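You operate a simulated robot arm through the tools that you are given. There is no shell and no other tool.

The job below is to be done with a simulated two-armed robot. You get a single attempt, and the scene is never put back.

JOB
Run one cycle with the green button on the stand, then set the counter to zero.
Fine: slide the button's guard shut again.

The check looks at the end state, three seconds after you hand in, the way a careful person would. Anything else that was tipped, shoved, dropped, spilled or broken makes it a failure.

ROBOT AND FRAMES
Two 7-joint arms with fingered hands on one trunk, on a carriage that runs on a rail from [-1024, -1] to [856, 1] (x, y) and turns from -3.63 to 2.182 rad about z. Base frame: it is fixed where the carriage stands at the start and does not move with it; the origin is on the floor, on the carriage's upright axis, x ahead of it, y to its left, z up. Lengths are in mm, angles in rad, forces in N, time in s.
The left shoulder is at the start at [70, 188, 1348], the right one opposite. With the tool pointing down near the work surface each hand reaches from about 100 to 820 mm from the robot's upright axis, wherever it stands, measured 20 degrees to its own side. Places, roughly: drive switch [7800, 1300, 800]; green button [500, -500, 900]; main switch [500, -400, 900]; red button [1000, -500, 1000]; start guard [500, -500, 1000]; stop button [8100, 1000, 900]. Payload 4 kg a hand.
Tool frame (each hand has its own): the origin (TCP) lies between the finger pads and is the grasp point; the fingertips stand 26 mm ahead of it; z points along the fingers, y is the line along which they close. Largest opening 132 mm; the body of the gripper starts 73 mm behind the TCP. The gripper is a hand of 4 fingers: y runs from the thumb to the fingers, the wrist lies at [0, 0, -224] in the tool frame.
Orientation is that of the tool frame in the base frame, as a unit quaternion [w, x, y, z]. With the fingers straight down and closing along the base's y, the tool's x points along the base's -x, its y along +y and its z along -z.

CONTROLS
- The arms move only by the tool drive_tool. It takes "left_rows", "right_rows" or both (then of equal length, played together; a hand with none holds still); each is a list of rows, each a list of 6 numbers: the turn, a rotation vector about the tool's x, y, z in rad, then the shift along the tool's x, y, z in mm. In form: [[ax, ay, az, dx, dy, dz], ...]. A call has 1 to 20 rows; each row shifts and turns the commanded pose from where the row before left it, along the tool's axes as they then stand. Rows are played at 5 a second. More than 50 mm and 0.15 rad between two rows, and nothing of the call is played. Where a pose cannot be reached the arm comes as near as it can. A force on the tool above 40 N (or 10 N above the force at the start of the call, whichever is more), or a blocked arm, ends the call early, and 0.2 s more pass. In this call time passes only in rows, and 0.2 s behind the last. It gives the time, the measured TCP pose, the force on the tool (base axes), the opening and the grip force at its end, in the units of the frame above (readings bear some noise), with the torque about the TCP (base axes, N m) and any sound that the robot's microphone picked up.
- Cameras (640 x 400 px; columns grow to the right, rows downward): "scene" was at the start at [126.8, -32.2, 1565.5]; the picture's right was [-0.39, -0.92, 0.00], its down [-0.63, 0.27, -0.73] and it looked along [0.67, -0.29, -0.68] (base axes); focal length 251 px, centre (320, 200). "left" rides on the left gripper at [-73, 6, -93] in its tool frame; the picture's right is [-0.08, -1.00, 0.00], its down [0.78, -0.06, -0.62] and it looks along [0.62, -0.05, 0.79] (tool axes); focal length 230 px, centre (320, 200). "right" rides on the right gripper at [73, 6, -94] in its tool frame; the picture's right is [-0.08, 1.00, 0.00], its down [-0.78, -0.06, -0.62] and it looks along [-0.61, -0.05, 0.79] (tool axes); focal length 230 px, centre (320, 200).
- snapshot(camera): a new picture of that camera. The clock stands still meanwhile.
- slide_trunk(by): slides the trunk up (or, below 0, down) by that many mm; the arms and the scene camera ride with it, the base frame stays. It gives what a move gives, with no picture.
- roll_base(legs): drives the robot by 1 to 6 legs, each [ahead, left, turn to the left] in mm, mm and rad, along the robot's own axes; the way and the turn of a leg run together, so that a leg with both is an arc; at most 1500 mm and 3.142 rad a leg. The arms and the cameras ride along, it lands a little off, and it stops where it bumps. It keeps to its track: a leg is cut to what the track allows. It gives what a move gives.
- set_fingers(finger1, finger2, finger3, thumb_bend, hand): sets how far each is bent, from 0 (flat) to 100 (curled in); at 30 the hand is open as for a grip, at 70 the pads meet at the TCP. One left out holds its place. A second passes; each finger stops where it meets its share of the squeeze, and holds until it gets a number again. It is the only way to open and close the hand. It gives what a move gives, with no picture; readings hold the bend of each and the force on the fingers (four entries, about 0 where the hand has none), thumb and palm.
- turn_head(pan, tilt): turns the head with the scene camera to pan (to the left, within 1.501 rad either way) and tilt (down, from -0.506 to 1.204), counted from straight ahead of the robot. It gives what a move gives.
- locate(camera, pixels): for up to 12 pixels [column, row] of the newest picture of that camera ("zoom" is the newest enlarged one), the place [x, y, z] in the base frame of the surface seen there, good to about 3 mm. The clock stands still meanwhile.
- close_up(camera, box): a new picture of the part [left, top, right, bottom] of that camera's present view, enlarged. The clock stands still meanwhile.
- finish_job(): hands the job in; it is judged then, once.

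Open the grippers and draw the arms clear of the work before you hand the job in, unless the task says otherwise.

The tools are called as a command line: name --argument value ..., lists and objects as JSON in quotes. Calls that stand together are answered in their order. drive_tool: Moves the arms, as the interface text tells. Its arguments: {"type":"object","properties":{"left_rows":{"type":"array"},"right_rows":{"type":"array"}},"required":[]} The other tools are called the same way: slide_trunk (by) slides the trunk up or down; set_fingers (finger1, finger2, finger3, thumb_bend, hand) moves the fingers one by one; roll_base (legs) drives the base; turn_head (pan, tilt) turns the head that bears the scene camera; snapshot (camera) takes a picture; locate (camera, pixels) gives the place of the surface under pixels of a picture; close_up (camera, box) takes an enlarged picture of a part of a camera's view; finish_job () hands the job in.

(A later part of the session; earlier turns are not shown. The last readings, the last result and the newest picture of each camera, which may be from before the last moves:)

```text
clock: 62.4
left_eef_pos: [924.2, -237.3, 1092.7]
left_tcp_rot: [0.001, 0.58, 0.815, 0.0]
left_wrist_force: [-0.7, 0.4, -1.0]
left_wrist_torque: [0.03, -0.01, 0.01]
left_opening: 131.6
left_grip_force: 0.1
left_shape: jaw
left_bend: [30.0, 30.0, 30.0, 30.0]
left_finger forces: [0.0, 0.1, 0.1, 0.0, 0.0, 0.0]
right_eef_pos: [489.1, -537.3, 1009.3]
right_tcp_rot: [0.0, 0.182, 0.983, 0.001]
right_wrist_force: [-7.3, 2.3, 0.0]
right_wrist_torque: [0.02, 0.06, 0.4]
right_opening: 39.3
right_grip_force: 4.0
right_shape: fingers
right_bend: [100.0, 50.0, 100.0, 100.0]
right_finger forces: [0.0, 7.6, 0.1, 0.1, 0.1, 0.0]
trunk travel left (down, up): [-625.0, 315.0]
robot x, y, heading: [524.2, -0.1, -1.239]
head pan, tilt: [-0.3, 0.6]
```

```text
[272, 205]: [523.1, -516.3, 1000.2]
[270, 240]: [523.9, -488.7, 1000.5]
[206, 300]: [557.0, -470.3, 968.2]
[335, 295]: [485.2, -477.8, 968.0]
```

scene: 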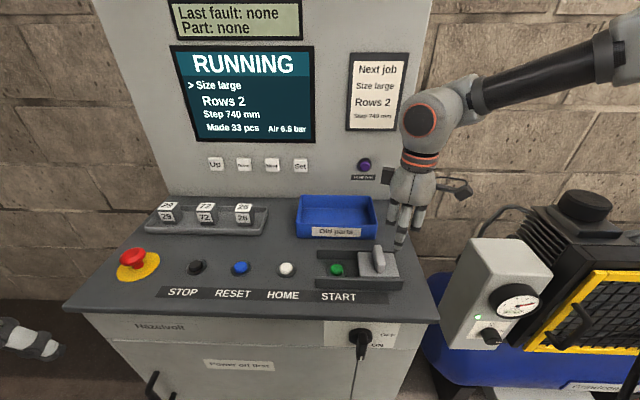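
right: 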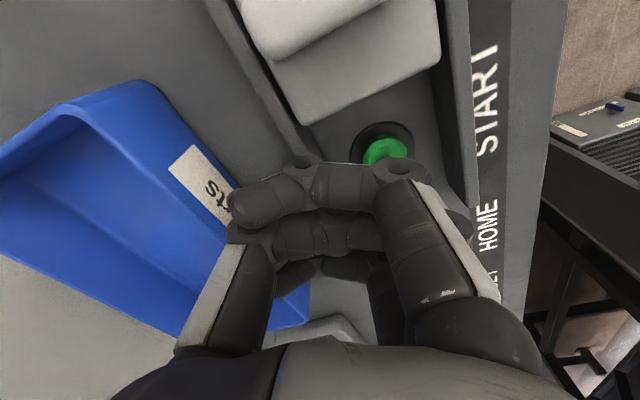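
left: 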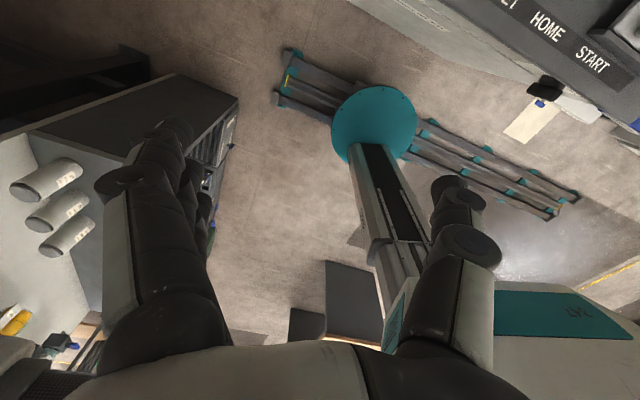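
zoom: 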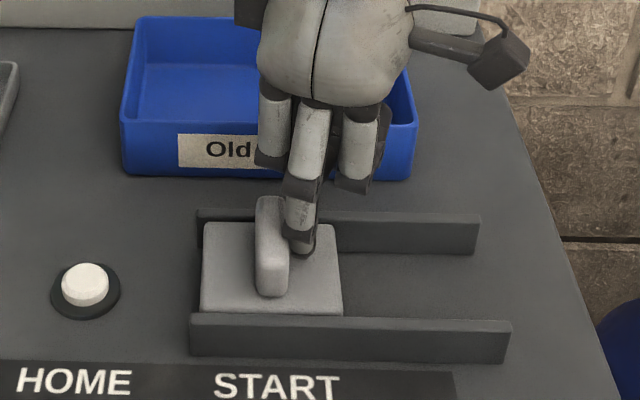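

7 N at the stop: the guard is fully shut. I back the finger 10 mm off the knob and rise 160 mm.

drive_tool --right_rows '[[0, 0, 0, 9.35, -3.56, 0], [0, 0, 0, 0, 0, -40], [0, 0, 0, 0, 0, -40], [0, 0, 0, 0, 0, -40], [0, 0, 0, 0, 0, -40]]'

snapshot --camera "scene"

```text
clock: 63.6
left_eef_pos: [926.1, -236.4, 1092.1]
left_tcp_rot: [0.0, 0.579, 0.815, -0.001]
left_wrist_force: [-0.4, 0.4, -1.1]
left_wrist_torque: [-0.04, 0.02, -0.03]
left_opening: 131.7
left_grip_force: 0.0
left_shape: jaw
left_bend: [30.0, 30.0, 30.0, 30.0]
left_finger forces: [0.1, 0.0, 0.0, 0.1, 0.1, 0.0]
right_eef_pos: [481.5, -538.1, 1170.6]
right_tcp_rot: [0.0, 0.182, 0.983, -0.001]
right_wrist_force: [0.4, -0.6, 0.2]
right_wrist_torque: [0.0, -0.01, 0.0]
right_opening: 39.2
right_grip_force: 0.0
right_shape: fingers
right_bend: [100.0, 50.0, 100.0, 100.0]
right_finger forces: [0.1, 0.0, 0.1, 0.0, 0.1, 0.1]
trunk travel left (down, up): [-625.0, 315.0]
robot x, y, heading: [521.0, 2.0, -1.236]
head pan, tilt: [-0.3, 0.6]
```

```text
taken
```

scene: 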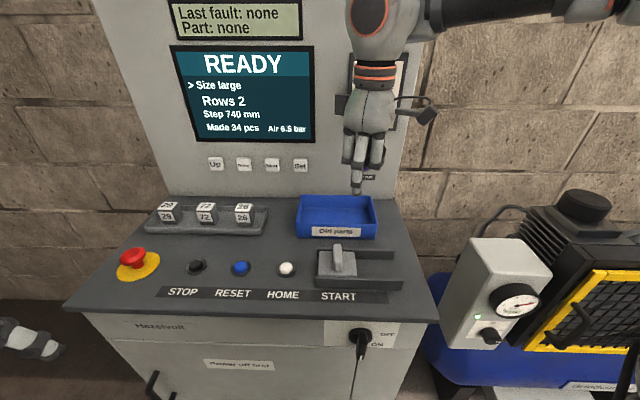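

Guard is shut and READY shows. I turn the yaw back to natural, draw the right hand back toward the robot by 150 mm, and then look at the left arm's surroundings before driving along the rail.

drive_tool --right_rows '[[0, 0, 0.145, 0, 0, 0], [0, 0, 0.145, 0, 0, 0], [0, 0, 0.145, 0, 0, 0], [0, 0, 0.145, 0, 0, 0], [0, 0, 0.145, 0, 0, 0], [0, 0, 0.145, 0, 0, 0], [0, 0, 0, 35.5, 12.3, 0], [0, 0, 0, 35.5, 12.3, 0], [0, 0, 0, 35.5, 12.3, 0], [0, 0, 0, 35.5, 12.3, 0]]'

turn_head --pan 1.1 --tilt 0.4

snapshot --camera "scene"

```text
clock: 65.8
left_eef_pos: [926.7, -235.6, 1092.7]
left_tcp_rot: [0.002, 0.579, 0.815, 0.0]
left_wrist_force: [0.3, -0.2, -0.2]
left_wrist_torque: [-0.07, 0.01, 0.0]
left_opening: 132.0
left_grip_force: 0.0
left_shape: jaw
left_bend: [30.0, 30.0, 30.0, 30.0]
left_finger forces: [0.0, 0.0, 0.0, 0.0, 0.0, 0.0]
right_eef_pos: [482.2, -387.0, 1170.4]
right_tcp_rot: [0.001, 0.579, 0.815, 0.0]
right_wrist_force: [-0.9, 0.3, -0.9]
right_wrist_torque: [-0.02, 0.02, -0.02]
right_opening: 39.4
right_grip_force: 0.0
right_shape: fingers
right_bend: [100.0, 50.0, 100.0, 100.0]
right_finger forces: [0.1, 0.0, 0.1, 0.1, 0.0, 0.0]
trunk travel left (down, up): [-625.0, 315.0]
robot x, y, heading: [523.4, -2.4, -1.237]
head pan, tilt: [-0.3, 0.6]
```

```text
clock: 67.3
left_eef_pos: [926.3, -237.4, 1091.6]
left_tcp_rot: [0.001, 0.579, 0.815, 0.0]
left_wrist_force: [0.0, 0.4, -0.8]
left_wrist_torque: [-0.01, -0.02, 0.0]
left_opening: 131.9
left_grip_force: 0.0
left_shape: jaw
left_bend: [30.0, 30.0, 30.0, 30.0]
left_finger forces: [0.0, 0.1, 0.1, 0.0, 0.1, 0.0]
right_eef_pos: [482.2, -390.0, 1170.2]
right_tcp_rot: [0.0, 0.579, 0.815, 0.0]
right_wrist_force: [-0.8, -0.9, 1.0]
right_wrist_torque: [0.05, 0.0, -0.01]
right_opening: 39.2
right_grip_force: 0.2
right_shape: fingers
right_bend: [100.0, 50.0, 100.0, 100.0]
right_finger forces: [0.0, 0.0, 0.0, 0.1, 0.0, 0.0]
trunk travel left (down, up): [-625.0, 315.0]
robot x, y, heading: [524.2, 1.8, -1.231]
head pan, tilt: [1.1, 0.4]
```

```text
taken
```

scene: 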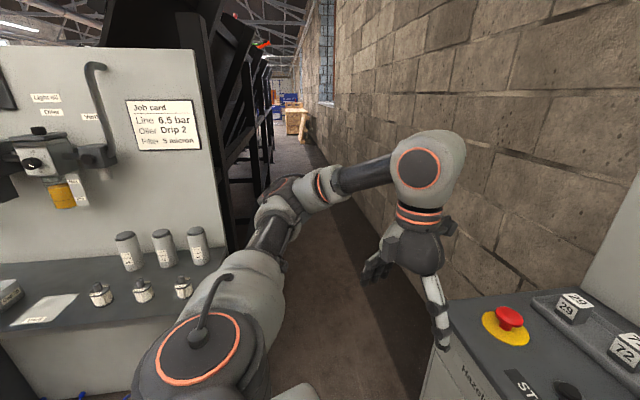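

I measure the left elbow (285,190) against the cabinet's nearest corner (230,250) and bottles.

locate --camera "scene" --pixels '[[283, 190], [295, 200], [265, 240], [228, 250], [200, 250], [130, 240], [180, 285], [225, 300], [420, 270], [440, 330], [20, 280], [215, 180]]'

```text
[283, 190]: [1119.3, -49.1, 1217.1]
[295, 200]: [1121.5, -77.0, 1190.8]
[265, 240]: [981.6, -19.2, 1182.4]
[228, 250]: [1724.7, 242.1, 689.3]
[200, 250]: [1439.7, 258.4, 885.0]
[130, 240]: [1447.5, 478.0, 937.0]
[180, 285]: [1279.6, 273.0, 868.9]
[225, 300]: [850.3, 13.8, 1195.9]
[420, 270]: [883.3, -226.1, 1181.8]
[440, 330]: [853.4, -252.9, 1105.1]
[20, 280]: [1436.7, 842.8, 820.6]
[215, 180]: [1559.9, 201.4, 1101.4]
```

The left elbow is at (1120,−60) and the cabinet starts at y≥200, so there is room. I drive 175 mm along +x so that the Next key is about 20° to the right of the robot.

roll_base --legs '[[57.7, 165.2, 0]]'

turn_head --pan -0.1 --tilt 0.5

snapshot --camera "scene"

```text
clock: 68.8
left_eef_pos: [1097.4, -238.1, 1092.5]
left_tcp_rot: [0.001, 0.579, 0.815, 0.0]
left_wrist_force: [1.1, -1.1, -0.1]
left_wrist_torque: [0.0, 0.04, 0.02]
left_opening: 131.7
left_grip_force: 0.1
left_shape: jaw
left_bend: [30.0, 30.0, 30.0, 30.0]
left_finger forces: [0.0, 0.0, 0.0, 0.0, 0.0, 0.0]
right_eef_pos: [654.2, -389.1, 1170.6]
right_tcp_rot: [0.001, 0.58, 0.815, 0.0]
right_wrist_force: [-0.8, 0.2, -0.4]
right_wrist_torque: [0.03, 0.0, 0.0]
right_opening: 39.6
right_grip_force: 0.0
right_shape: fingers
right_bend: [100.0, 50.0, 100.0, 100.0]
right_finger forces: [0.1, 0.0, 0.0, 0.0, 0.1, 0.0]
trunk travel left (down, up): [-625.0, 315.0]
robot x, y, heading: [697.9, 2.1, -1.242]
head pan, tilt: [1.1, 0.4]
```

```text
clock: 70.2
left_eef_pos: [1098.6, -238.7, 1092.3]
left_tcp_rot: [0.001, 0.58, 0.814, 0.0]
left_wrist_force: [-0.5, -0.2, 0.8]
left_wrist_torque: [0.01, 0.0, 0.0]
left_opening: 131.8
left_grip_force: 0.0
left_shape: jaw
left_bend: [30.0, 30.0, 30.0, 30.0]
left_finger forces: [0.0, 0.0, 0.0, 0.0, 0.0, 0.0]
right_eef_pos: [653.9, -389.1, 1169.5]
right_tcp_rot: [0.0, 0.579, 0.815, 0.001]
right_wrist_force: [0.5, -0.1, 0.0]
right_wrist_torque: [-0.01, 0.0, -0.03]
right_opening: 39.6
right_grip_force: 0.0
right_shape: fingers
right_bend: [100.0, 50.0, 100.0, 100.0]
right_finger forces: [0.0, 0.0, 0.0, 0.1, 0.1, 0.0]
trunk travel left (down, up): [-625.0, 315.0]
robot x, y, heading: [697.7, -0.3, -1.239]
head pan, tilt: [-0.099, 0.499]
```

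```text
taken
```

scene: 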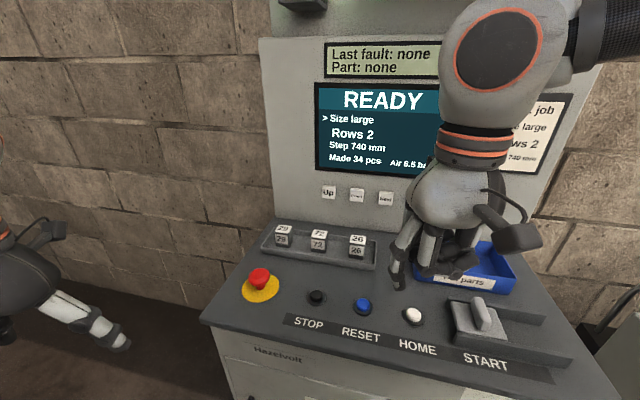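

I enlarge the key row and measure the keys, the cubes' tops and the panel around them.

close_up --camera "scene" --box '[260, 140, 420, 270]'

locate --camera "zoom" --pixels '[[277, 208], [387, 220], [505, 233], [440, 225], [505, 210], [505, 250], [485, 235], [525, 235], [95, 350], [250, 365], [390, 390], [330, 205]]'

```text
3.08 times, centred on (340, 205) of scene
```

zoom: 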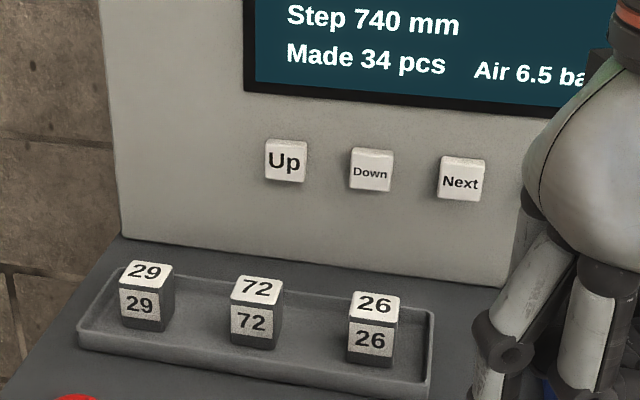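

```text
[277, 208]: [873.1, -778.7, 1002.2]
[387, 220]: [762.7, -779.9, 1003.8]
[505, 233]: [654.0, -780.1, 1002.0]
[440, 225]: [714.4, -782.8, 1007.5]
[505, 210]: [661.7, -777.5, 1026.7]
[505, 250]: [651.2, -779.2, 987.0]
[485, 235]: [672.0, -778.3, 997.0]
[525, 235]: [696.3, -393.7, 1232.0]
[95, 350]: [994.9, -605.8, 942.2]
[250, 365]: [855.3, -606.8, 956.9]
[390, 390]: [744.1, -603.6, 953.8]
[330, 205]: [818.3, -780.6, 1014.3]
```

The panel face is at y≈−779. I now measure the keys and cubes at their actual pixels.

locate --camera "zoom" --pixels '[[286, 161], [371, 170], [461, 178], [445, 165], [480, 195], [355, 155], [390, 188], [146, 270], [256, 288], [374, 304], [390, 110], [100, 300]]'

```text
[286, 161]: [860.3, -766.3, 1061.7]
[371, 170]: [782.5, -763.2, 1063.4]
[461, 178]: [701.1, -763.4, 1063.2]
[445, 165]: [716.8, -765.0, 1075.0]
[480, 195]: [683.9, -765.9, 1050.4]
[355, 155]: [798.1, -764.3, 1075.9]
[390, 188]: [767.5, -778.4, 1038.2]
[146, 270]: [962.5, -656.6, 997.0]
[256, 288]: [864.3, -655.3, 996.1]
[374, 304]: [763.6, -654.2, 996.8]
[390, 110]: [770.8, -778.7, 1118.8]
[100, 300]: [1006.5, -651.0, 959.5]
```

Key centres: Up (860), Down (782), Next (701), Set (≈622), all at y≈−764, z≈1063; cube tops are at z≈997. I move the hand forward to y≈−560 at z 1170, then tilt it forward in steps.

drive_tool --right_rows '[[0, 0, 0, -40.2, -14, 0], [0, 0, 0, -40.2, -14, 0], [0, 0, 0, -40.2, -14, 0], [0, 0, 0, -40.2, -14, 0], [0, -0.15, 0, 0, 0, 0], [0, -0.15, 0, 0, 0, 0]]'

```text
clock: 71.6
left_eef_pos: [1096.8, -237.5, 1092.1]
left_tcp_rot: [0.001, 0.58, 0.815, 0.0]
left_wrist_force: [-0.2, -0.5, -0.2]
left_wrist_torque: [0.01, -0.02, -0.01]
left_opening: 132.0
left_grip_force: 0.0
left_shape: jaw
left_bend: [30.0, 30.0, 30.0, 30.0]
left_finger forces: [0.0, 0.0, 0.0, 0.0, 0.0, 0.1]
right_eef_pos: [652.9, -558.5, 1171.2]
right_tcp_rot: [0.122, 0.573, 0.806, -0.086]
right_wrist_force: [0.0, 0.0, -0.1]
right_wrist_torque: [-0.04, 0.0, -0.01]
right_opening: 39.5
right_grip_force: 0.1
right_shape: fingers
right_bend: [100.0, 50.0, 100.0, 100.0]
right_finger forces: [0.0, 0.0, 0.1, 0.1, 0.0, 0.1]
trunk travel left (down, up): [-625.0, 315.0]
robot x, y, heading: [699.9, -2.8, -1.239]
head pan, tilt: [-0.099, 0.499]
```

The tilt goes the right way (tool z now (0.10,−0.28,−0.96)). I continue to about 1.05 rad.

drive_tool --right_rows '[[0, -0.15, 0, 0, 0, 0], [0, -0.15, 0, 0, 0, 0], [0, -0.15, 0, 0, 0, 0], [0, -0.15, 0, 0, 0, 0], [0, -0.15, 0, 0, 0, 0]]'

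snapshot --camera "scene"

snapshot --camera "right"

```text
clock: 72.8
left_eef_pos: [1093.1, -243.7, 1092.6]
left_tcp_rot: [0.001, 0.581, 0.814, 0.004]
left_wrist_force: [-1.2, -1.5, 0.4]
left_wrist_torque: [0.11, -0.04, 0.0]
left_opening: 131.9
left_grip_force: 0.0
left_shape: jaw
left_bend: [30.0, 30.0, 30.0, 30.0]
left_finger forces: [0.0, 0.0, 0.0, 0.0, 0.0, 0.0]
right_eef_pos: [646.6, -567.0, 1165.6]
right_tcp_rot: [0.406, 0.506, 0.704, -0.288]
right_wrist_force: [0.2, -0.8, 1.1]
right_wrist_torque: [0.07, -0.01, 0.02]
right_opening: 39.5
right_grip_force: 0.0
right_shape: fingers
right_bend: [100.0, 50.0, 100.0, 100.0]
right_finger forces: [0.1, 0.0, 0.0, 0.1, 0.0, 0.1]
trunk travel left (down, up): [-625.0, 315.0]
robot x, y, heading: [699.2, 2.7, -1.24]
head pan, tilt: [-0.099, 0.499]
```

```text
taken
```

scene: 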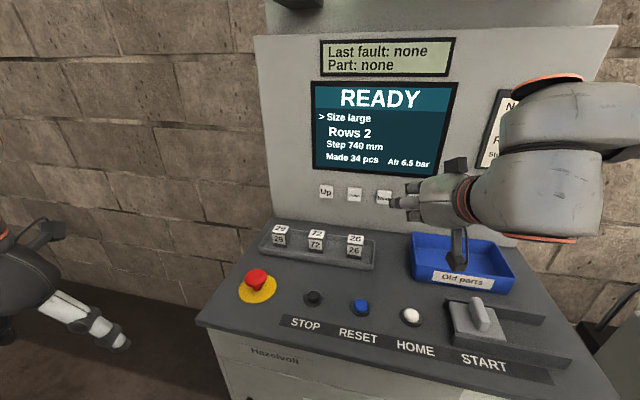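

```text
taken
```

right: 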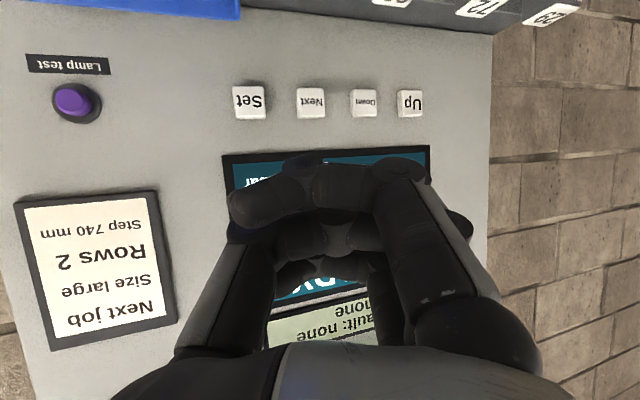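

The hand points at the wall now. I enlarge to find the fingertip and measure it.

close_up --camera "scene" --box '[360, 150, 500, 240]'

```text
4.44 times, centred on (430, 195) of scene
```

zoom: 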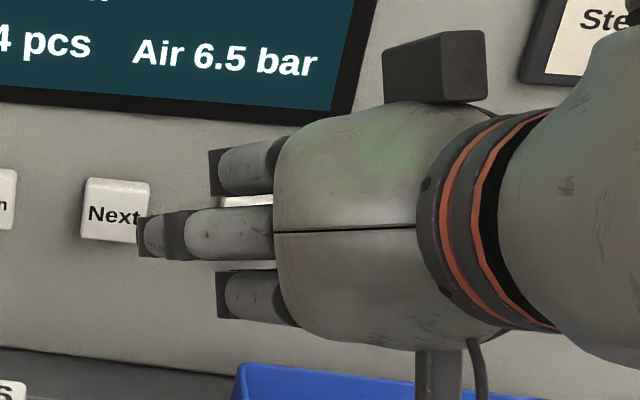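

I measure the fingertip near (145,238) and the finger's middle joint.

locate --camera "zoom" --pixels '[[140, 240], [145, 225], [146, 250], [155, 238], [180, 236], [220, 170], [222, 295], [215, 235]]'

```text
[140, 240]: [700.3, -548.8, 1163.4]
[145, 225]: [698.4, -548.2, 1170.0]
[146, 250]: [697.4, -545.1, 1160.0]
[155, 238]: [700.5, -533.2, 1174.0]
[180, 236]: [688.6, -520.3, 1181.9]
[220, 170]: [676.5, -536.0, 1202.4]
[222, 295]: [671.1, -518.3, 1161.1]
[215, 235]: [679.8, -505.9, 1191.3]
```

The tip's end is hidden behind its joint from this view, so I trust the earlier calibrated tip offset (0, 43, 26). I bring the tip to about (701,−717,1058), ~45 mm in front of the Next key, and look.

drive_tool --right_rows '[[0, 0, 0, 2.4, -8.1, 33.2], [0, 0, 0, 2.4, -8.1, 33.2], [0, 0, 0, 2.4, -8.1, 33.2], [0, 0, 0, 2.4, -8.1, 33.2], [0, 0, 0, 2.4, -8.1, 33.2]]'

snapshot --camera "scene"

close_up --camera "scene" --box '[330, 160, 470, 260]'

snapshot --camera "right"

```text
clock: 74.0
left_eef_pos: [1099.0, -237.5, 1091.5]
left_tcp_rot: [0.0, 0.58, 0.815, 0.0]
left_wrist_force: [-0.2, 0.4, 0.6]
left_wrist_torque: [0.01, 0.03, -0.02]
left_opening: 131.9
left_grip_force: 0.0
left_shape: jaw
left_bend: [30.0, 30.0, 30.0, 30.0]
left_finger forces: [0.1, 0.0, 0.1, 0.0, 0.0, 0.1]
right_eef_pos: [661.0, -702.7, 1073.8]
right_tcp_rot: [0.408, 0.503, 0.705, -0.291]
right_wrist_force: [-0.5, -1.3, -0.3]
right_wrist_torque: [0.0, -0.02, 0.02]
right_opening: 39.2
right_grip_force: 0.0
right_shape: fingers
right_bend: [100.0, 50.0, 100.0, 100.0]
right_finger forces: [0.1, 0.0, 0.0, 0.1, 0.0, 0.1]
trunk travel left (down, up): [-625.0, 315.0]
robot x, y, heading: [700.6, 1.4, -1.238]
head pan, tilt: [-0.099, 0.499]
```

```text
taken
```

scene: 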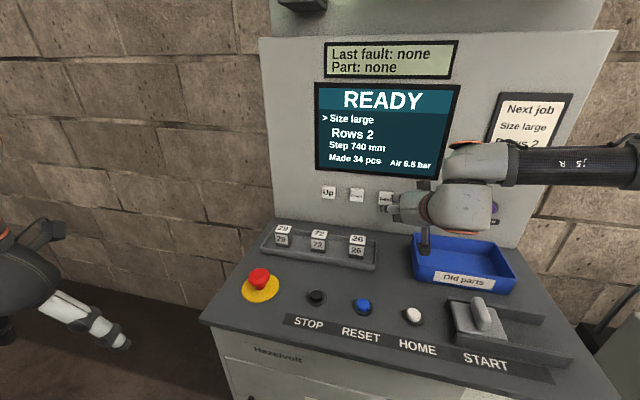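

```text
4.00 times, centred on (400, 210) of scene
```

zoom: 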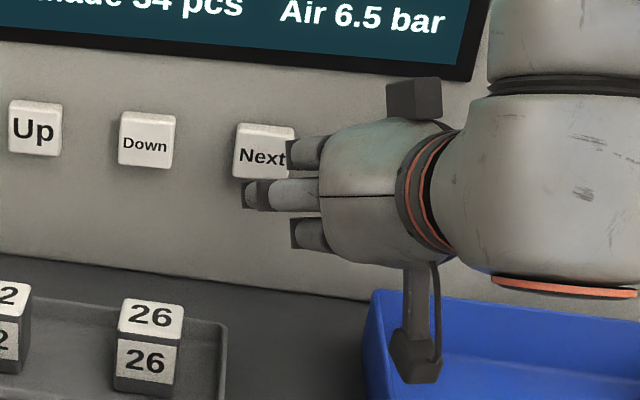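

```text
taken
```

right: 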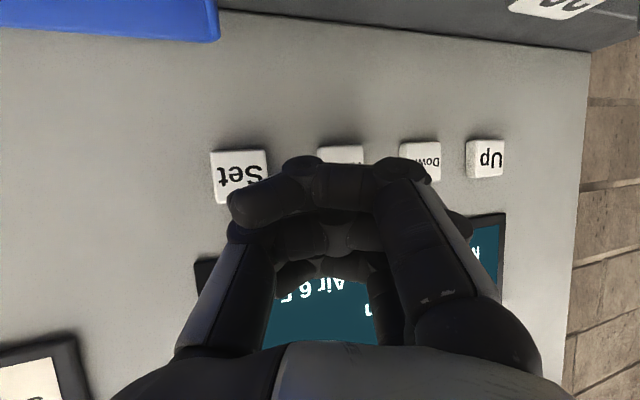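

The tip should be at ≈(709,−710,1061), about 50 mm before the Next key and 8 mm to its +x side. I correct x and advance 40 mm, staying just short of contact.

drive_tool --right_rows '[[0, 0, 0, -7.6, -9.8, 16.2], [0, 0, 0, -7.5, -9.8, 16.1]]'

close_up --camera "scene" --box '[330, 160, 470, 260]'

close_up --camera "right" --box '[160, 80, 560, 260]'

```text
clock: 74.6
left_eef_pos: [1098.8, -237.8, 1092.7]
left_tcp_rot: [0.001, 0.58, 0.815, 0.0]
left_wrist_force: [-0.5, 0.4, -1.4]
left_wrist_torque: [0.03, -0.02, 0.01]
left_opening: 131.6
left_grip_force: 0.1
left_shape: jaw
left_bend: [30.0, 30.0, 30.0, 30.0]
left_finger forces: [0.1, 0.1, 0.0, 0.0, 0.1, 0.1]
right_eef_pos: [653.3, -742.8, 1071.7]
right_tcp_rot: [0.408, 0.502, 0.705, -0.29]
right_wrist_force: [0.0, -0.7, -0.4]
right_wrist_torque: [0.02, -0.02, -0.02]
right_opening: 39.4
right_grip_force: 0.1
right_shape: fingers
right_bend: [100.0, 50.0, 100.0, 100.0]
right_finger forces: [0.1, 0.1, 0.1, 0.1, 0.1, 0.1]
trunk travel left (down, up): [-625.0, 315.0]
robot x, y, heading: [696.1, -0.6, -1.237]
head pan, tilt: [-0.099, 0.499]
```

```text
4.00 times, centred on (400, 210) of scene
```

zoom: 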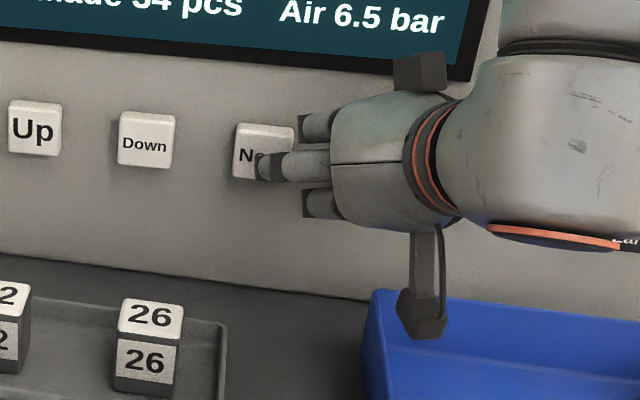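

```text
1.60 times, centred on (360, 170) of right
```

zoom: 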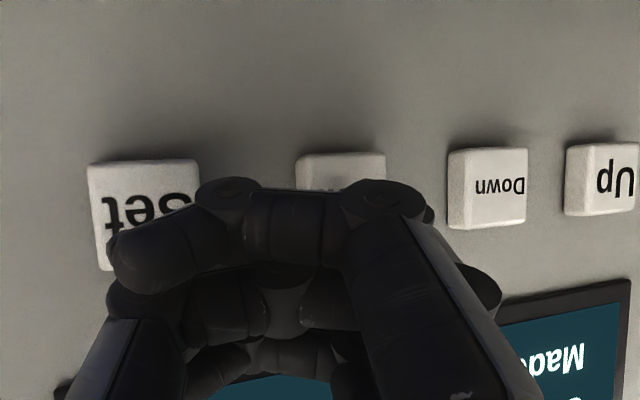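

With this 19° yaw the thumb side comes close to the Set key, which I don't want to touch. I back off 45 mm and yaw the hand 0.4 rad (about the vertical) so that the pointing finger leads.

drive_tool --right_rows '[[0, 0, 0, 10.6, 7.3, -18.5], [0, 0, 0, 10.6, 7.3, -18.5], [0.116, 0, 0.067, 0, 0, 0], [0.116, 0, 0.067, 0, 0, 0], [0.116, 0, 0.067, 0, 0, 0]]'

close_up --camera "scene" --box '[330, 160, 470, 260]'

snapshot --camera "right"

```text
clock: 75.8
left_eef_pos: [1099.4, -238.7, 1091.8]
left_tcp_rot: [0.001, 0.579, 0.815, -0.001]
left_wrist_force: [-0.1, -0.5, 0.5]
left_wrist_torque: [0.02, -0.01, 0.01]
left_opening: 131.9
left_grip_force: 0.0
left_shape: jaw
left_bend: [30.0, 30.0, 30.0, 30.0]
left_finger forces: [0.0, 0.1, 0.0, 0.1, 0.0, 0.0]
right_eef_pos: [628.9, -724.5, 1117.3]
right_tcp_rot: [0.339, 0.632, 0.594, -0.366]
right_wrist_force: [0.4, -1.0, 0.6]
right_wrist_torque: [0.02, 0.02, 0.01]
right_opening: 39.5
right_grip_force: 0.1
right_shape: fingers
right_bend: [100.0, 50.0, 100.0, 100.0]
right_finger forces: [0.1, 0.0, 0.1, 0.1, 0.1, 0.0]
right hand out of reach, approached as far as the arm can: row 4, 5
trunk travel left (down, up): [-625.0, 315.0]
robot x, y, heading: [696.7, 0.8, -1.239]
head pan, tilt: [-0.099, 0.499]
```

```text
4.00 times, centred on (400, 210) of scene
```

zoom: 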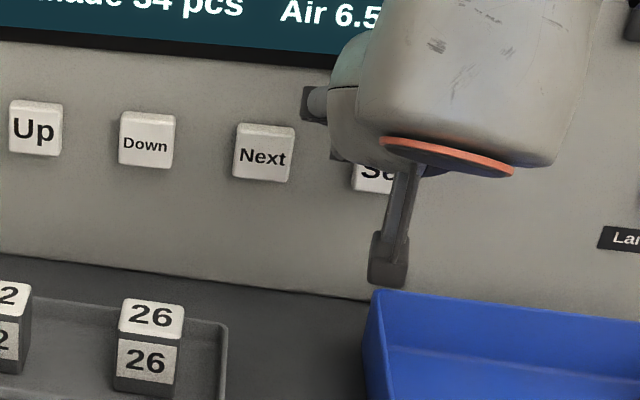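

```text
taken
```

right: 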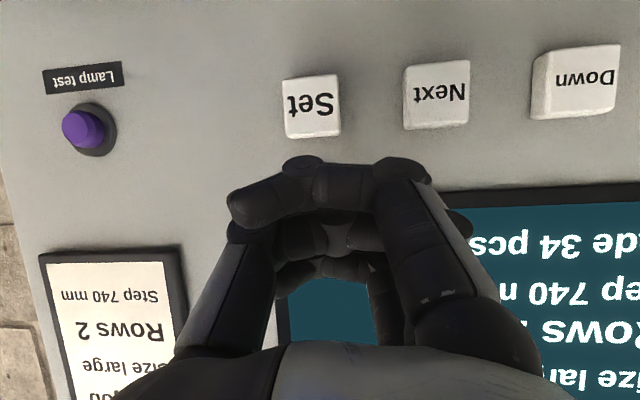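

The arm cannot take that yaw from here and drifted up (tip ≈ z 1104, no contact). I back away from the wall and undo the yaw; then I will turn the robot itself to face the wall squarely.

drive_tool --right_rows '[[0, 0, 0, 10.2, -2.6, -37.4], [-0.096, 0, -0.056, 10.2, -2.6, -37.4], [-0.096, 0, -0.056, 10, 0, -37.4], [-0.096, 0, -0.056, 10, 0, -37.4]]'

snapshot --camera "scene"

```text
clock: 76.8
left_eef_pos: [1097.8, -236.5, 1093.0]
left_tcp_rot: [0.001, 0.58, 0.815, -0.001]
left_wrist_force: [-0.5, -0.2, 0.7]
left_wrist_torque: [0.01, -0.07, -0.03]
left_opening: 132.1
left_grip_force: 0.1
left_shape: jaw
left_bend: [30.0, 30.0, 30.0, 30.0]
left_finger forces: [0.0, 0.1, 0.0, 0.0, 0.0, 0.0]
right_eef_pos: [614.1, -575.7, 1166.7]
right_tcp_rot: [0.399, 0.525, 0.688, -0.304]
right_wrist_force: [-0.3, 0.2, 0.8]
right_wrist_torque: [0.04, 0.0, 0.02]
right_opening: 39.4
right_grip_force: 0.0
right_shape: fingers
right_bend: [100.0, 50.0, 100.0, 100.0]
right_finger forces: [0.0, 0.1, 0.0, 0.0, 0.1, 0.1]
right hand out of reach, approached as far as the arm can: row 1
trunk travel left (down, up): [-625.0, 315.0]
robot x, y, heading: [695.3, -0.6, -1.235]
head pan, tilt: [-0.099, 0.499]
```

```text
taken
```

scene: 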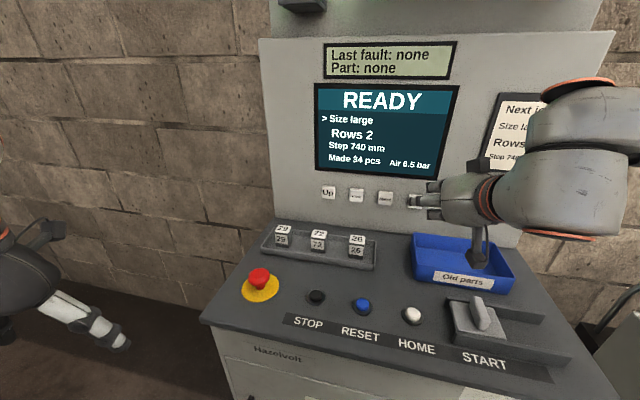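

The hand is clear again. I turn the robot 0.21 rad more to the right, and then drive 150 mm along +x.

roll_base --legs '[[0, 0, -0.21], [18, 149, 0]]'

turn_head --pan 0.1 --tilt 0.5

snapshot --camera "scene"

```text
clock: 79.0
left_eef_pos: [1189.9, -316.0, 1091.7]
left_tcp_rot: [0.001, 0.662, 0.75, -0.001]
left_wrist_force: [0.3, 0.6, 0.5]
left_wrist_torque: [-0.01, -0.03, 0.0]
left_opening: 131.8
left_grip_force: 0.0
left_shape: jaw
left_bend: [30.0, 30.0, 30.0, 30.0]
left_finger forces: [0.0, 0.1, 0.0, 0.0, 0.1, 0.0]
right_eef_pos: [645.4, -548.7, 1165.6]
right_tcp_rot: [0.363, 0.596, 0.629, -0.344]
right_wrist_force: [-0.2, 0.9, 0.2]
right_wrist_torque: [-0.04, -0.01, 0.0]
right_opening: 39.4
right_grip_force: 0.0
right_shape: fingers
right_bend: [100.0, 50.0, 100.0, 100.0]
right_finger forces: [0.0, 0.1, 0.1, 0.0, 0.0, 0.0]
trunk travel left (down, up): [-625.0, 315.0]
robot x, y, heading: [849.3, 1.2, -1.444]
head pan, tilt: [-0.099, 0.499]
```

```text
clock: 79.7
left_eef_pos: [1190.9, -315.2, 1093.6]
left_tcp_rot: [0.0, 0.662, 0.749, 0.0]
left_wrist_force: [0.0, 0.1, 0.1]
left_wrist_torque: [0.02, 0.01, -0.02]
left_opening: 132.1
left_grip_force: 0.1
left_shape: jaw
left_bend: [30.0, 30.0, 30.0, 30.0]
left_finger forces: [0.0, 0.0, 0.0, 0.0, 0.0, 0.0]
right_eef_pos: [647.8, -547.5, 1165.1]
right_tcp_rot: [0.363, 0.595, 0.629, -0.345]
right_wrist_force: [0.3, 0.1, -0.2]
right_wrist_torque: [0.01, 0.01, -0.01]
right_opening: 39.5
right_grip_force: 0.1
right_shape: fingers
right_bend: [100.0, 50.0, 100.0, 100.0]
right_finger forces: [0.1, 0.0, 0.1, 0.0, 0.0, 0.0]
trunk travel left (down, up): [-625.0, 315.0]
robot x, y, heading: [849.1, -0.4, -1.446]
head pan, tilt: [0.099, 0.499]
```

```text
taken
```

scene: 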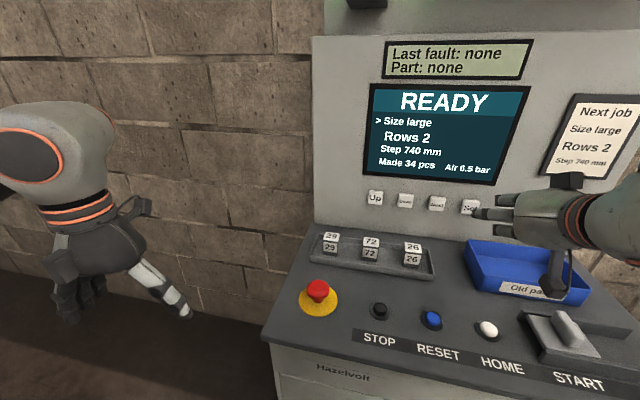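

The hand is now almost square to the wall (yaw 0.05). I advance the tip toward (701,−718,1057) in front of Next and check for reach and alignment.

drive_tool --right_rows '[[0, 0, 0, 1.5, 0.4, 35.6], [0, 0, 0, 1.5, 0.4, 35.6], [0, 0, 0, 1.5, 0.4, 35.6], [0, 0, 0, 1.5, 0.4, 35.6], [0, 0, 0, 1.5, 0.4, 35.6]]'

close_up --camera "scene" --box '[380, 160, 540, 260]'

snapshot --camera "right"

```text
clock: 80.9
left_eef_pos: [1189.8, -316.4, 1091.4]
left_tcp_rot: [0.0, 0.663, 0.749, 0.0]
left_wrist_force: [0.5, -0.3, 0.5]
left_wrist_torque: [0.02, -0.02, -0.01]
left_opening: 132.1
left_grip_force: 0.0
left_shape: jaw
left_bend: [30.0, 30.0, 30.0, 30.0]
left_finger forces: [0.0, 0.1, 0.1, 0.0, 0.0, 0.0]
right_eef_pos: [656.0, -700.6, 1068.0]
right_tcp_rot: [0.364, 0.595, 0.629, -0.344]
right_wrist_force: [-0.4, 0.3, -0.5]
right_wrist_torque: [0.02, -0.03, 0.01]
right_opening: 39.6
right_grip_force: 0.1
right_shape: fingers
right_bend: [100.0, 50.0, 100.0, 100.0]
right_finger forces: [0.0, 0.0, 0.0, 0.1, 0.1, 0.0]
trunk travel left (down, up): [-625.0, 315.0]
robot x, y, heading: [851.1, -4.2, -1.448]
head pan, tilt: [0.099, 0.499]
```

```text
4.00 times, centred on (460, 210) of scene
```

zoom: 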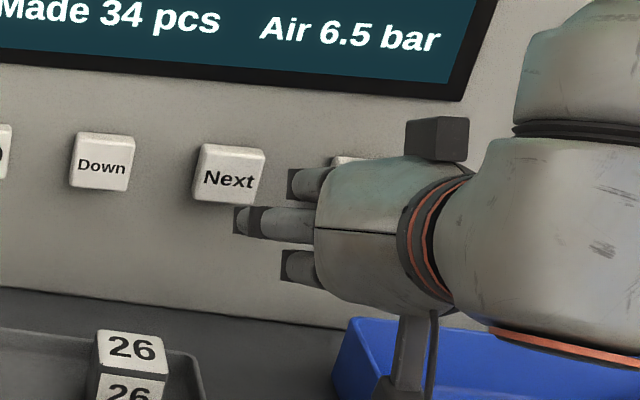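

```text
taken
```

right: 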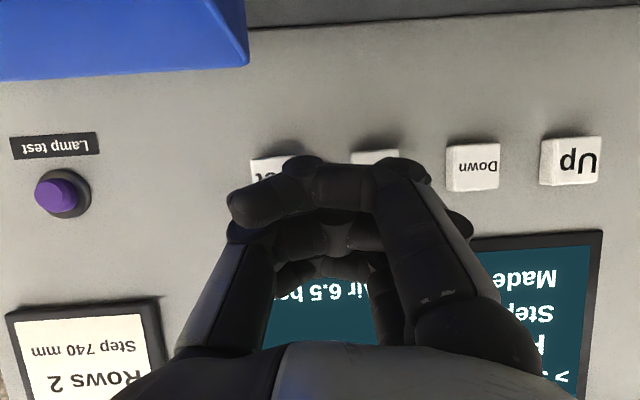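

The tip should be at ≈(700,−721,1055), right before Next. I advance 28 mm more and look before pressing.

drive_tool --right_rows '[[0, 0, 0, -7, -0.8, 12.1], [0, 0, 0, -7, -0.8, 12.1]]'

close_up --camera "scene" --box '[380, 160, 540, 260]'

close_up --camera "right" --box '[200, 100, 520, 260]'

```text
clock: 81.5
left_eef_pos: [1189.6, -316.9, 1092.7]
left_tcp_rot: [0.001, 0.662, 0.749, -0.001]
left_wrist_force: [1.0, 0.1, -0.9]
left_wrist_torque: [0.02, -0.01, 0.0]
left_opening: 132.0
left_grip_force: 0.0
left_shape: jaw
left_bend: [30.0, 30.0, 30.0, 30.0]
left_finger forces: [0.0, 0.0, 0.0, 0.0, 0.0, 0.0]
right_eef_pos: [656.4, -727.5, 1070.1]
right_tcp_rot: [0.364, 0.595, 0.629, -0.344]
right_wrist_force: [0.4, -0.5, -0.5]
right_wrist_torque: [0.02, 0.0, 0.03]
right_opening: 39.2
right_grip_force: 0.1
right_shape: fingers
right_bend: [100.0, 50.0, 100.0, 100.0]
right_finger forces: [0.0, 0.0, 0.1, 0.0, 0.0, 0.0]
trunk travel left (down, up): [-625.0, 315.0]
robot x, y, heading: [845.5, 0.1, -1.45]
head pan, tilt: [0.099, 0.499]
```

```text
4.00 times, centred on (460, 210) of scene
```

zoom: 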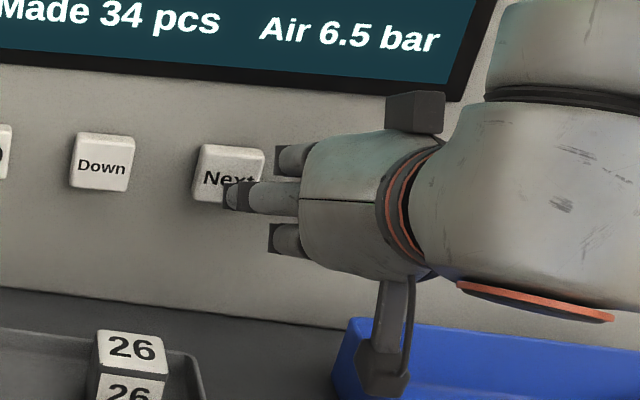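

```text
2.00 times, centred on (360, 180) of right
```

zoom: 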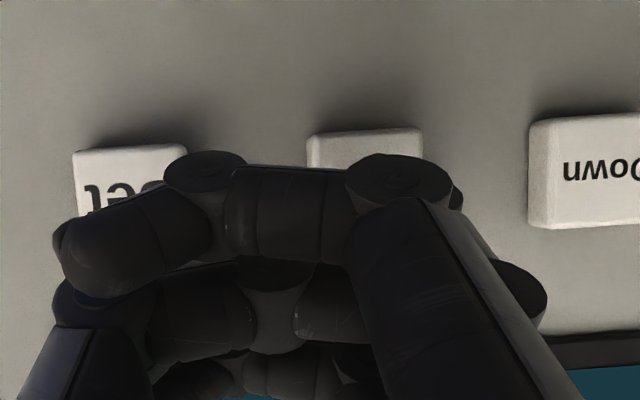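

Clearances look fine: curled parts stay ~30 mm from Set. I press Next with an 18 mm advance in small steps, releasing in the same call.

drive_tool --right_rows '[[0, 0, 0, -3, -0.3, 5.2], [0, 0, 0, -2.5, -0.3, 4.3], [0, 0, 0, -2, -0.2, 3.5], [0, 0, 0, -1.5, -0.2, 2.6], [0, 0, 0, 9, 1, -15.6], [0, 0, 0, 5, 0.5, -8.7]]'

snapshot --camera "scene"

```text
clock: 82.9
left_eef_pos: [1189.8, -314.8, 1092.2]
left_tcp_rot: [0.001, 0.662, 0.75, -0.001]
left_wrist_force: [-0.5, -1.0, -0.8]
left_wrist_torque: [0.0, -0.03, 0.0]
left_opening: 132.0
left_grip_force: 0.1
left_shape: jaw
left_bend: [30.0, 30.0, 30.0, 30.0]
left_finger forces: [0.0, 0.0, 0.1, 0.0, 0.0, 0.0]
right_eef_pos: [656.1, -715.2, 1071.0]
right_tcp_rot: [0.363, 0.595, 0.629, -0.344]
right_wrist_force: [0.4, 0.5, 0.0]
right_wrist_torque: [-0.02, 0.0, 0.02]
right_opening: 39.6
right_grip_force: 0.1
right_shape: fingers
right_bend: [100.0, 50.0, 100.0, 100.0]
right_finger forces: [0.0, 0.1, 0.1, 0.0, 0.1, 0.1]
trunk travel left (down, up): [-625.0, 315.0]
robot x, y, heading: [845.6, 1.3, -1.448]
head pan, tilt: [0.099, 0.499]
heard: click
```

```text
taken
```

scene: 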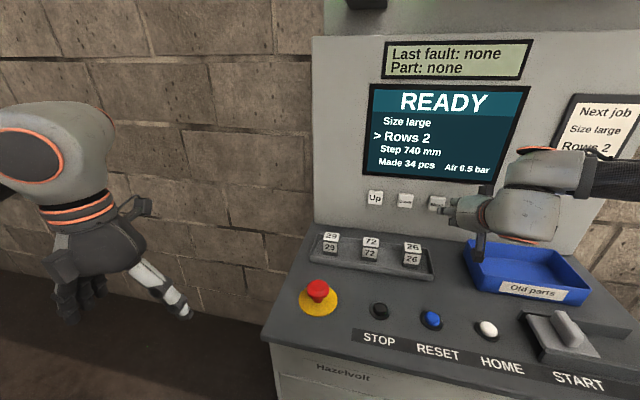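

Click heard and the cursor moved to Rows 2. I press Next again the same way.

drive_tool --right_rows '[[0, 0, 0, -5, -0.5, 8.7], [0, 0, 0, -3, -0.3, 5.2], [0, 0, 0, -2.5, -0.3, 4.3], [0, 0, 0, -2, -0.2, 3.5], [0, 0, 0, -1.5, -0.2, 2.6], [0, 0, 0, 9, 1, -15.6], [0, 0, 0, 5, 0.5, -8.7]]'

close_up --camera "scene" --box '[360, 30, 560, 220]'

```text
clock: 84.5
left_eef_pos: [1188.6, -315.6, 1092.8]
left_tcp_rot: [0.001, 0.662, 0.749, 0.0]
left_wrist_force: [-0.6, -0.3, -0.1]
left_wrist_torque: [0.01, 0.0, -0.03]
left_opening: 132.2
left_grip_force: 0.1
left_shape: jaw
left_bend: [30.0, 30.0, 30.0, 30.0]
left_finger forces: [0.0, 0.0, 0.1, 0.1, 0.0, 0.0]
right_eef_pos: [656.9, -715.9, 1071.9]
right_tcp_rot: [0.363, 0.595, 0.629, -0.344]
right_wrist_force: [0.4, 0.4, 0.0]
right_wrist_torque: [-0.02, -0.02, -0.02]
right_opening: 39.8
right_grip_force: 0.2
right_shape: fingers
right_bend: [100.0, 50.0, 100.0, 100.0]
right_finger forces: [0.0, 0.0, 0.0, 0.1, 0.0, 0.0]
trunk travel left (down, up): [-625.0, 315.0]
robot x, y, heading: [848.0, 0.8, -1.446]
head pan, tilt: [0.099, 0.499]
heard: click
```

```text
2.11 times, centred on (460, 125) of scene
```

zoom: 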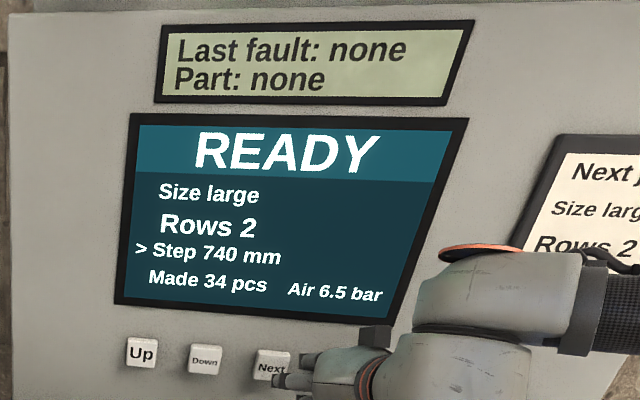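

The cursor is now on Step 740 mm. One more Next press should bring it to Made.

drive_tool --right_rows '[[0, 0, 0, -5, -0.5, 8.7], [0, 0, 0, -3, -0.3, 5.2], [0, 0, 0, -2.5, -0.3, 4.3], [0, 0, 0, -2, -0.2, 3.5], [0, 0, 0, -1.5, -0.2, 2.6], [0, 0, 0, 9, 1, -15.6], [0, 0, 0, 5, 0.5, -8.7]]'

close_up --camera "scene" --box '[360, 30, 560, 220]'

```text
clock: 86.1
left_eef_pos: [1189.2, -315.0, 1092.3]
left_tcp_rot: [0.001, 0.662, 0.75, -0.001]
left_wrist_force: [0.5, -0.2, -1.3]
left_wrist_torque: [-0.03, -0.02, -0.01]
left_opening: 132.0
left_grip_force: 0.2
left_shape: jaw
left_bend: [30.0, 30.0, 30.0, 30.0]
left_finger forces: [0.1, 0.1, 0.0, 0.0, 0.1, 0.0]
right_eef_pos: [657.1, -715.8, 1070.9]
right_tcp_rot: [0.364, 0.595, 0.629, -0.345]
right_wrist_force: [-0.4, 0.6, -0.3]
right_wrist_torque: [0.0, -0.02, 0.04]
right_opening: 39.4
right_grip_force: 0.1
right_shape: fingers
right_bend: [100.0, 50.0, 100.0, 100.0]
right_finger forces: [0.0, 0.0, 0.0, 0.0, 0.0, 0.0]
trunk travel left (down, up): [-625.0, 315.0]
robot x, y, heading: [848.1, -0.7, -1.448]
head pan, tilt: [0.099, 0.499]
heard: click
```

```text
2.11 times, centred on (460, 125) of scene
```

zoom: 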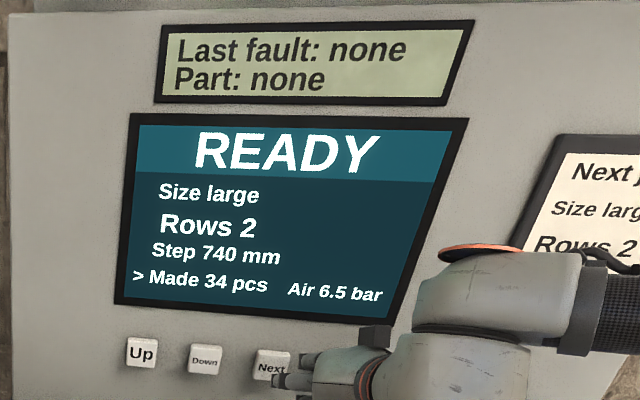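

The cursor is on Made 34 pcs. I try Set first, which acts only on this line; I move the finger 79 mm along −x to in front of Set.

drive_tool --right_rows '[[0, 0, 0, 1.15, -39.5, -1.8], [0, 0, 0, 1.15, -39.5, -1.8]]'

close_up --camera "scene" --box '[400, 150, 600, 290]'

snapshot --camera "right"

```text
clock: 86.7
left_eef_pos: [1188.6, -315.5, 1092.7]
left_tcp_rot: [0.001, 0.662, 0.749, 0.0]
left_wrist_force: [-1.0, 0.3, 0.2]
left_wrist_torque: [0.0, -0.01, 0.0]
left_opening: 131.9
left_grip_force: 0.2
left_shape: jaw
left_bend: [30.0, 30.0, 30.0, 30.0]
left_finger forces: [0.0, 0.0, 0.0, 0.0, 0.0, 0.0]
right_eef_pos: [577.7, -718.6, 1072.1]
right_tcp_rot: [0.364, 0.595, 0.628, -0.344]
right_wrist_force: [-0.5, 0.5, -0.1]
right_wrist_torque: [0.0, -0.03, 0.02]
right_opening: 39.3
right_grip_force: 0.0
right_shape: fingers
right_bend: [100.0, 50.0, 100.0, 100.0]
right_finger forces: [0.0, 0.0, 0.1, 0.0, 0.0, 0.1]
trunk travel left (down, up): [-625.0, 315.0]
robot x, y, heading: [848.7, 1.5, -1.445]
head pan, tilt: [0.099, 0.499]
```

```text
2.86 times, centred on (500, 220) of scene
```

zoom: 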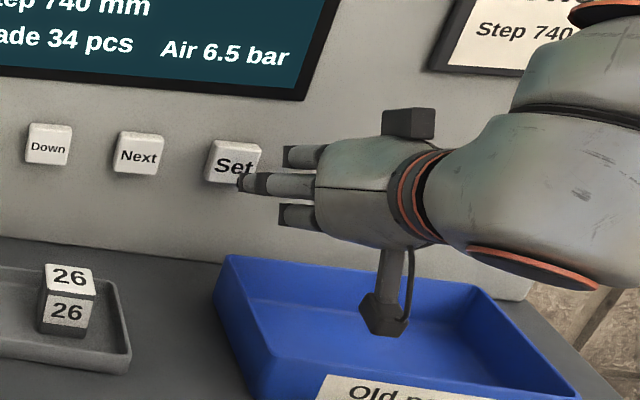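

```text
taken
```

right: 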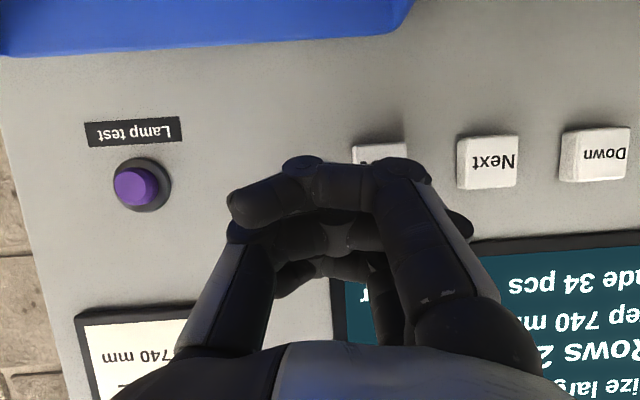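

The finger is in front of Set with the camera bracket over the tray; I check the bracket's height and the Set key's place.

locate --camera "zoom" --pixels '[[383, 330], [383, 310], [225, 160], [240, 182], [225, 270], [300, 375]]'

```text
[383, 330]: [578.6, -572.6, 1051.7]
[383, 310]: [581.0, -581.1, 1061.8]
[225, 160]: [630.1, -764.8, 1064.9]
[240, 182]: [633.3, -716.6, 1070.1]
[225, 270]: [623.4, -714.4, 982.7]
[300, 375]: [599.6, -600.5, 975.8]
```

The bracket is ~55 mm above the tray rim and the tip is aligned with Set (x≈622). I press Set the same way.

drive_tool --right_rows '[[0, 0, 0, -5, -0.5, 8.7], [0, 0, 0, -3, -0.3, 5.2], [0, 0, 0, -2.5, -0.3, 4.3], [0, 0, 0, -2, -0.2, 3.5], [0, 0, 0, -1.5, -0.2, 2.6], [0, 0, 0, 9, 1, -15.6], [0, 0, 0, 5, 0.5, -8.7]]'

close_up --camera "scene" --box '[360, 30, 560, 220]'

```text
clock: 88.3
left_eef_pos: [1190.4, -316.7, 1092.4]
left_tcp_rot: [0.0, 0.662, 0.75, -0.001]
left_wrist_force: [0.1, 0.2, -0.3]
left_wrist_torque: [-0.01, -0.02, -0.02]
left_opening: 132.0
left_grip_force: 0.0
left_shape: jaw
left_bend: [30.0, 30.0, 30.0, 30.0]
left_finger forces: [0.1, 0.0, 0.0, 0.1, 0.0, 0.1]
right_eef_pos: [577.2, -717.1, 1071.6]
right_tcp_rot: [0.364, 0.595, 0.628, -0.345]
right_wrist_force: [-0.3, -0.4, -0.7]
right_wrist_torque: [0.01, 0.0, 0.02]
right_opening: 39.4
right_grip_force: 0.1
right_shape: fingers
right_bend: [100.0, 50.0, 100.0, 100.0]
right_finger forces: [0.0, 0.0, 0.1, 0.0, 0.1, 0.0]
trunk travel left (down, up): [-625.0, 315.0]
robot x, y, heading: [848.1, -0.2, -1.448]
head pan, tilt: [0.099, 0.499]
heard: click
```

```text
2.11 times, centred on (460, 125) of scene
```

zoom: 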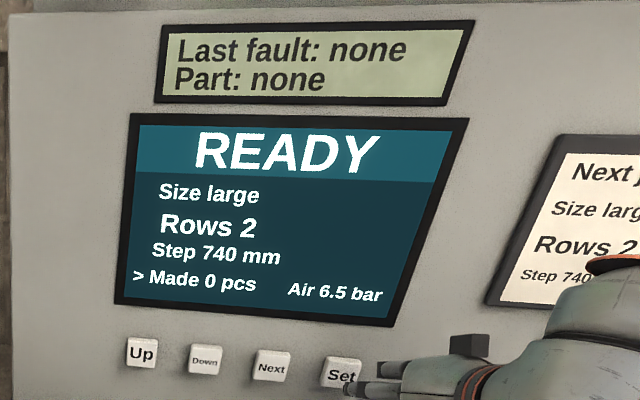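

Made 0 pcs, READY, other settings unchanged. I withdraw the hand from the wall back and up.

drive_tool --right_rows '[[0, 0, 0, -1.5, 1.6, -35.5], [0, 0, 0, -1.5, 1.6, -35.5], [0, 0, 0, -1.5, 1.6, -35.5], [0, 0, 0, -1.5, 1.6, -35.5], [0, 0, 0, -1.5, 1.6, -35.5]]'

drive_tool --right_rows '[[0, 0.15, 0, 0, 0, 0], [0, 0.15, 0, 0, 0, 0], [0, 0.15, 0, 0, 0, 0], [0, 0.15, 0, 0, 0, 0], [0, 0.15, 0, 0, 0, 0], [0, 0.15, 0, 0, 0, 0], [0, 0.15, 0, 0, 0, 0]]'

snapshot --camera "scene"

```text
clock: 89.5
left_eef_pos: [1190.1, -315.5, 1092.8]
left_tcp_rot: [0.001, 0.662, 0.75, -0.001]
left_wrist_force: [0.6, 0.8, 0.1]
left_wrist_torque: [0.01, -0.01, 0.0]
left_opening: 131.8
left_grip_force: 0.1
left_shape: jaw
left_bend: [30.0, 30.0, 30.0, 30.0]
left_finger forces: [0.1, 0.0, 0.0, 0.0, 0.0, 0.0]
right_eef_pos: [577.2, -564.8, 1166.1]
right_tcp_rot: [0.363, 0.595, 0.629, -0.345]
right_wrist_force: [-0.6, 0.7, -1.2]
right_wrist_torque: [0.0, -0.01, -0.04]
right_opening: 39.3
right_grip_force: 0.0
right_shape: fingers
right_bend: [100.0, 50.0, 100.0, 100.0]
right_finger forces: [0.0, 0.0, 0.0, 0.0, 0.0, 0.0]
trunk travel left (down, up): [-625.0, 315.0]
robot x, y, heading: [845.2, 0.0, -1.446]
head pan, tilt: [0.099, 0.499]
```

```text
clock: 91.1
left_eef_pos: [1191.5, -316.1, 1090.6]
left_tcp_rot: [0.0, 0.662, 0.749, 0.0]
left_wrist_force: [0.5, 0.1, 0.9]
left_wrist_torque: [0.02, 0.01, 0.0]
left_opening: 132.0
left_grip_force: 0.0
left_shape: jaw
left_bend: [30.0, 30.0, 30.0, 30.0]
left_finger forces: [0.0, 0.0, 0.0, 0.0, 0.0, 0.0]
right_eef_pos: [580.3, -567.0, 1165.6]
right_tcp_rot: [-0.001, 0.688, 0.726, 0.0]
right_wrist_force: [0.3, 0.0, 0.3]
right_wrist_torque: [0.02, -0.02, 0.0]
right_opening: 39.3
right_grip_force: 0.1
right_shape: fingers
right_bend: [100.0, 50.0, 100.0, 100.0]
right_finger forces: [0.1, 0.0, 0.1, 0.1, 0.1, 0.0]
trunk travel left (down, up): [-625.0, 315.0]
robot x, y, heading: [850.0, -1.1, -1.448]
head pan, tilt: [0.099, 0.499]
```

```text
taken
```

scene: 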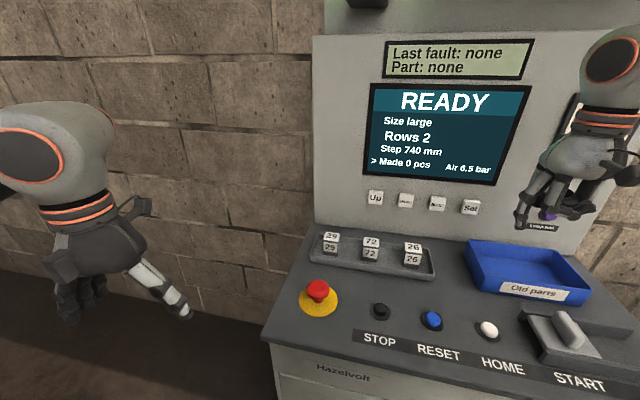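

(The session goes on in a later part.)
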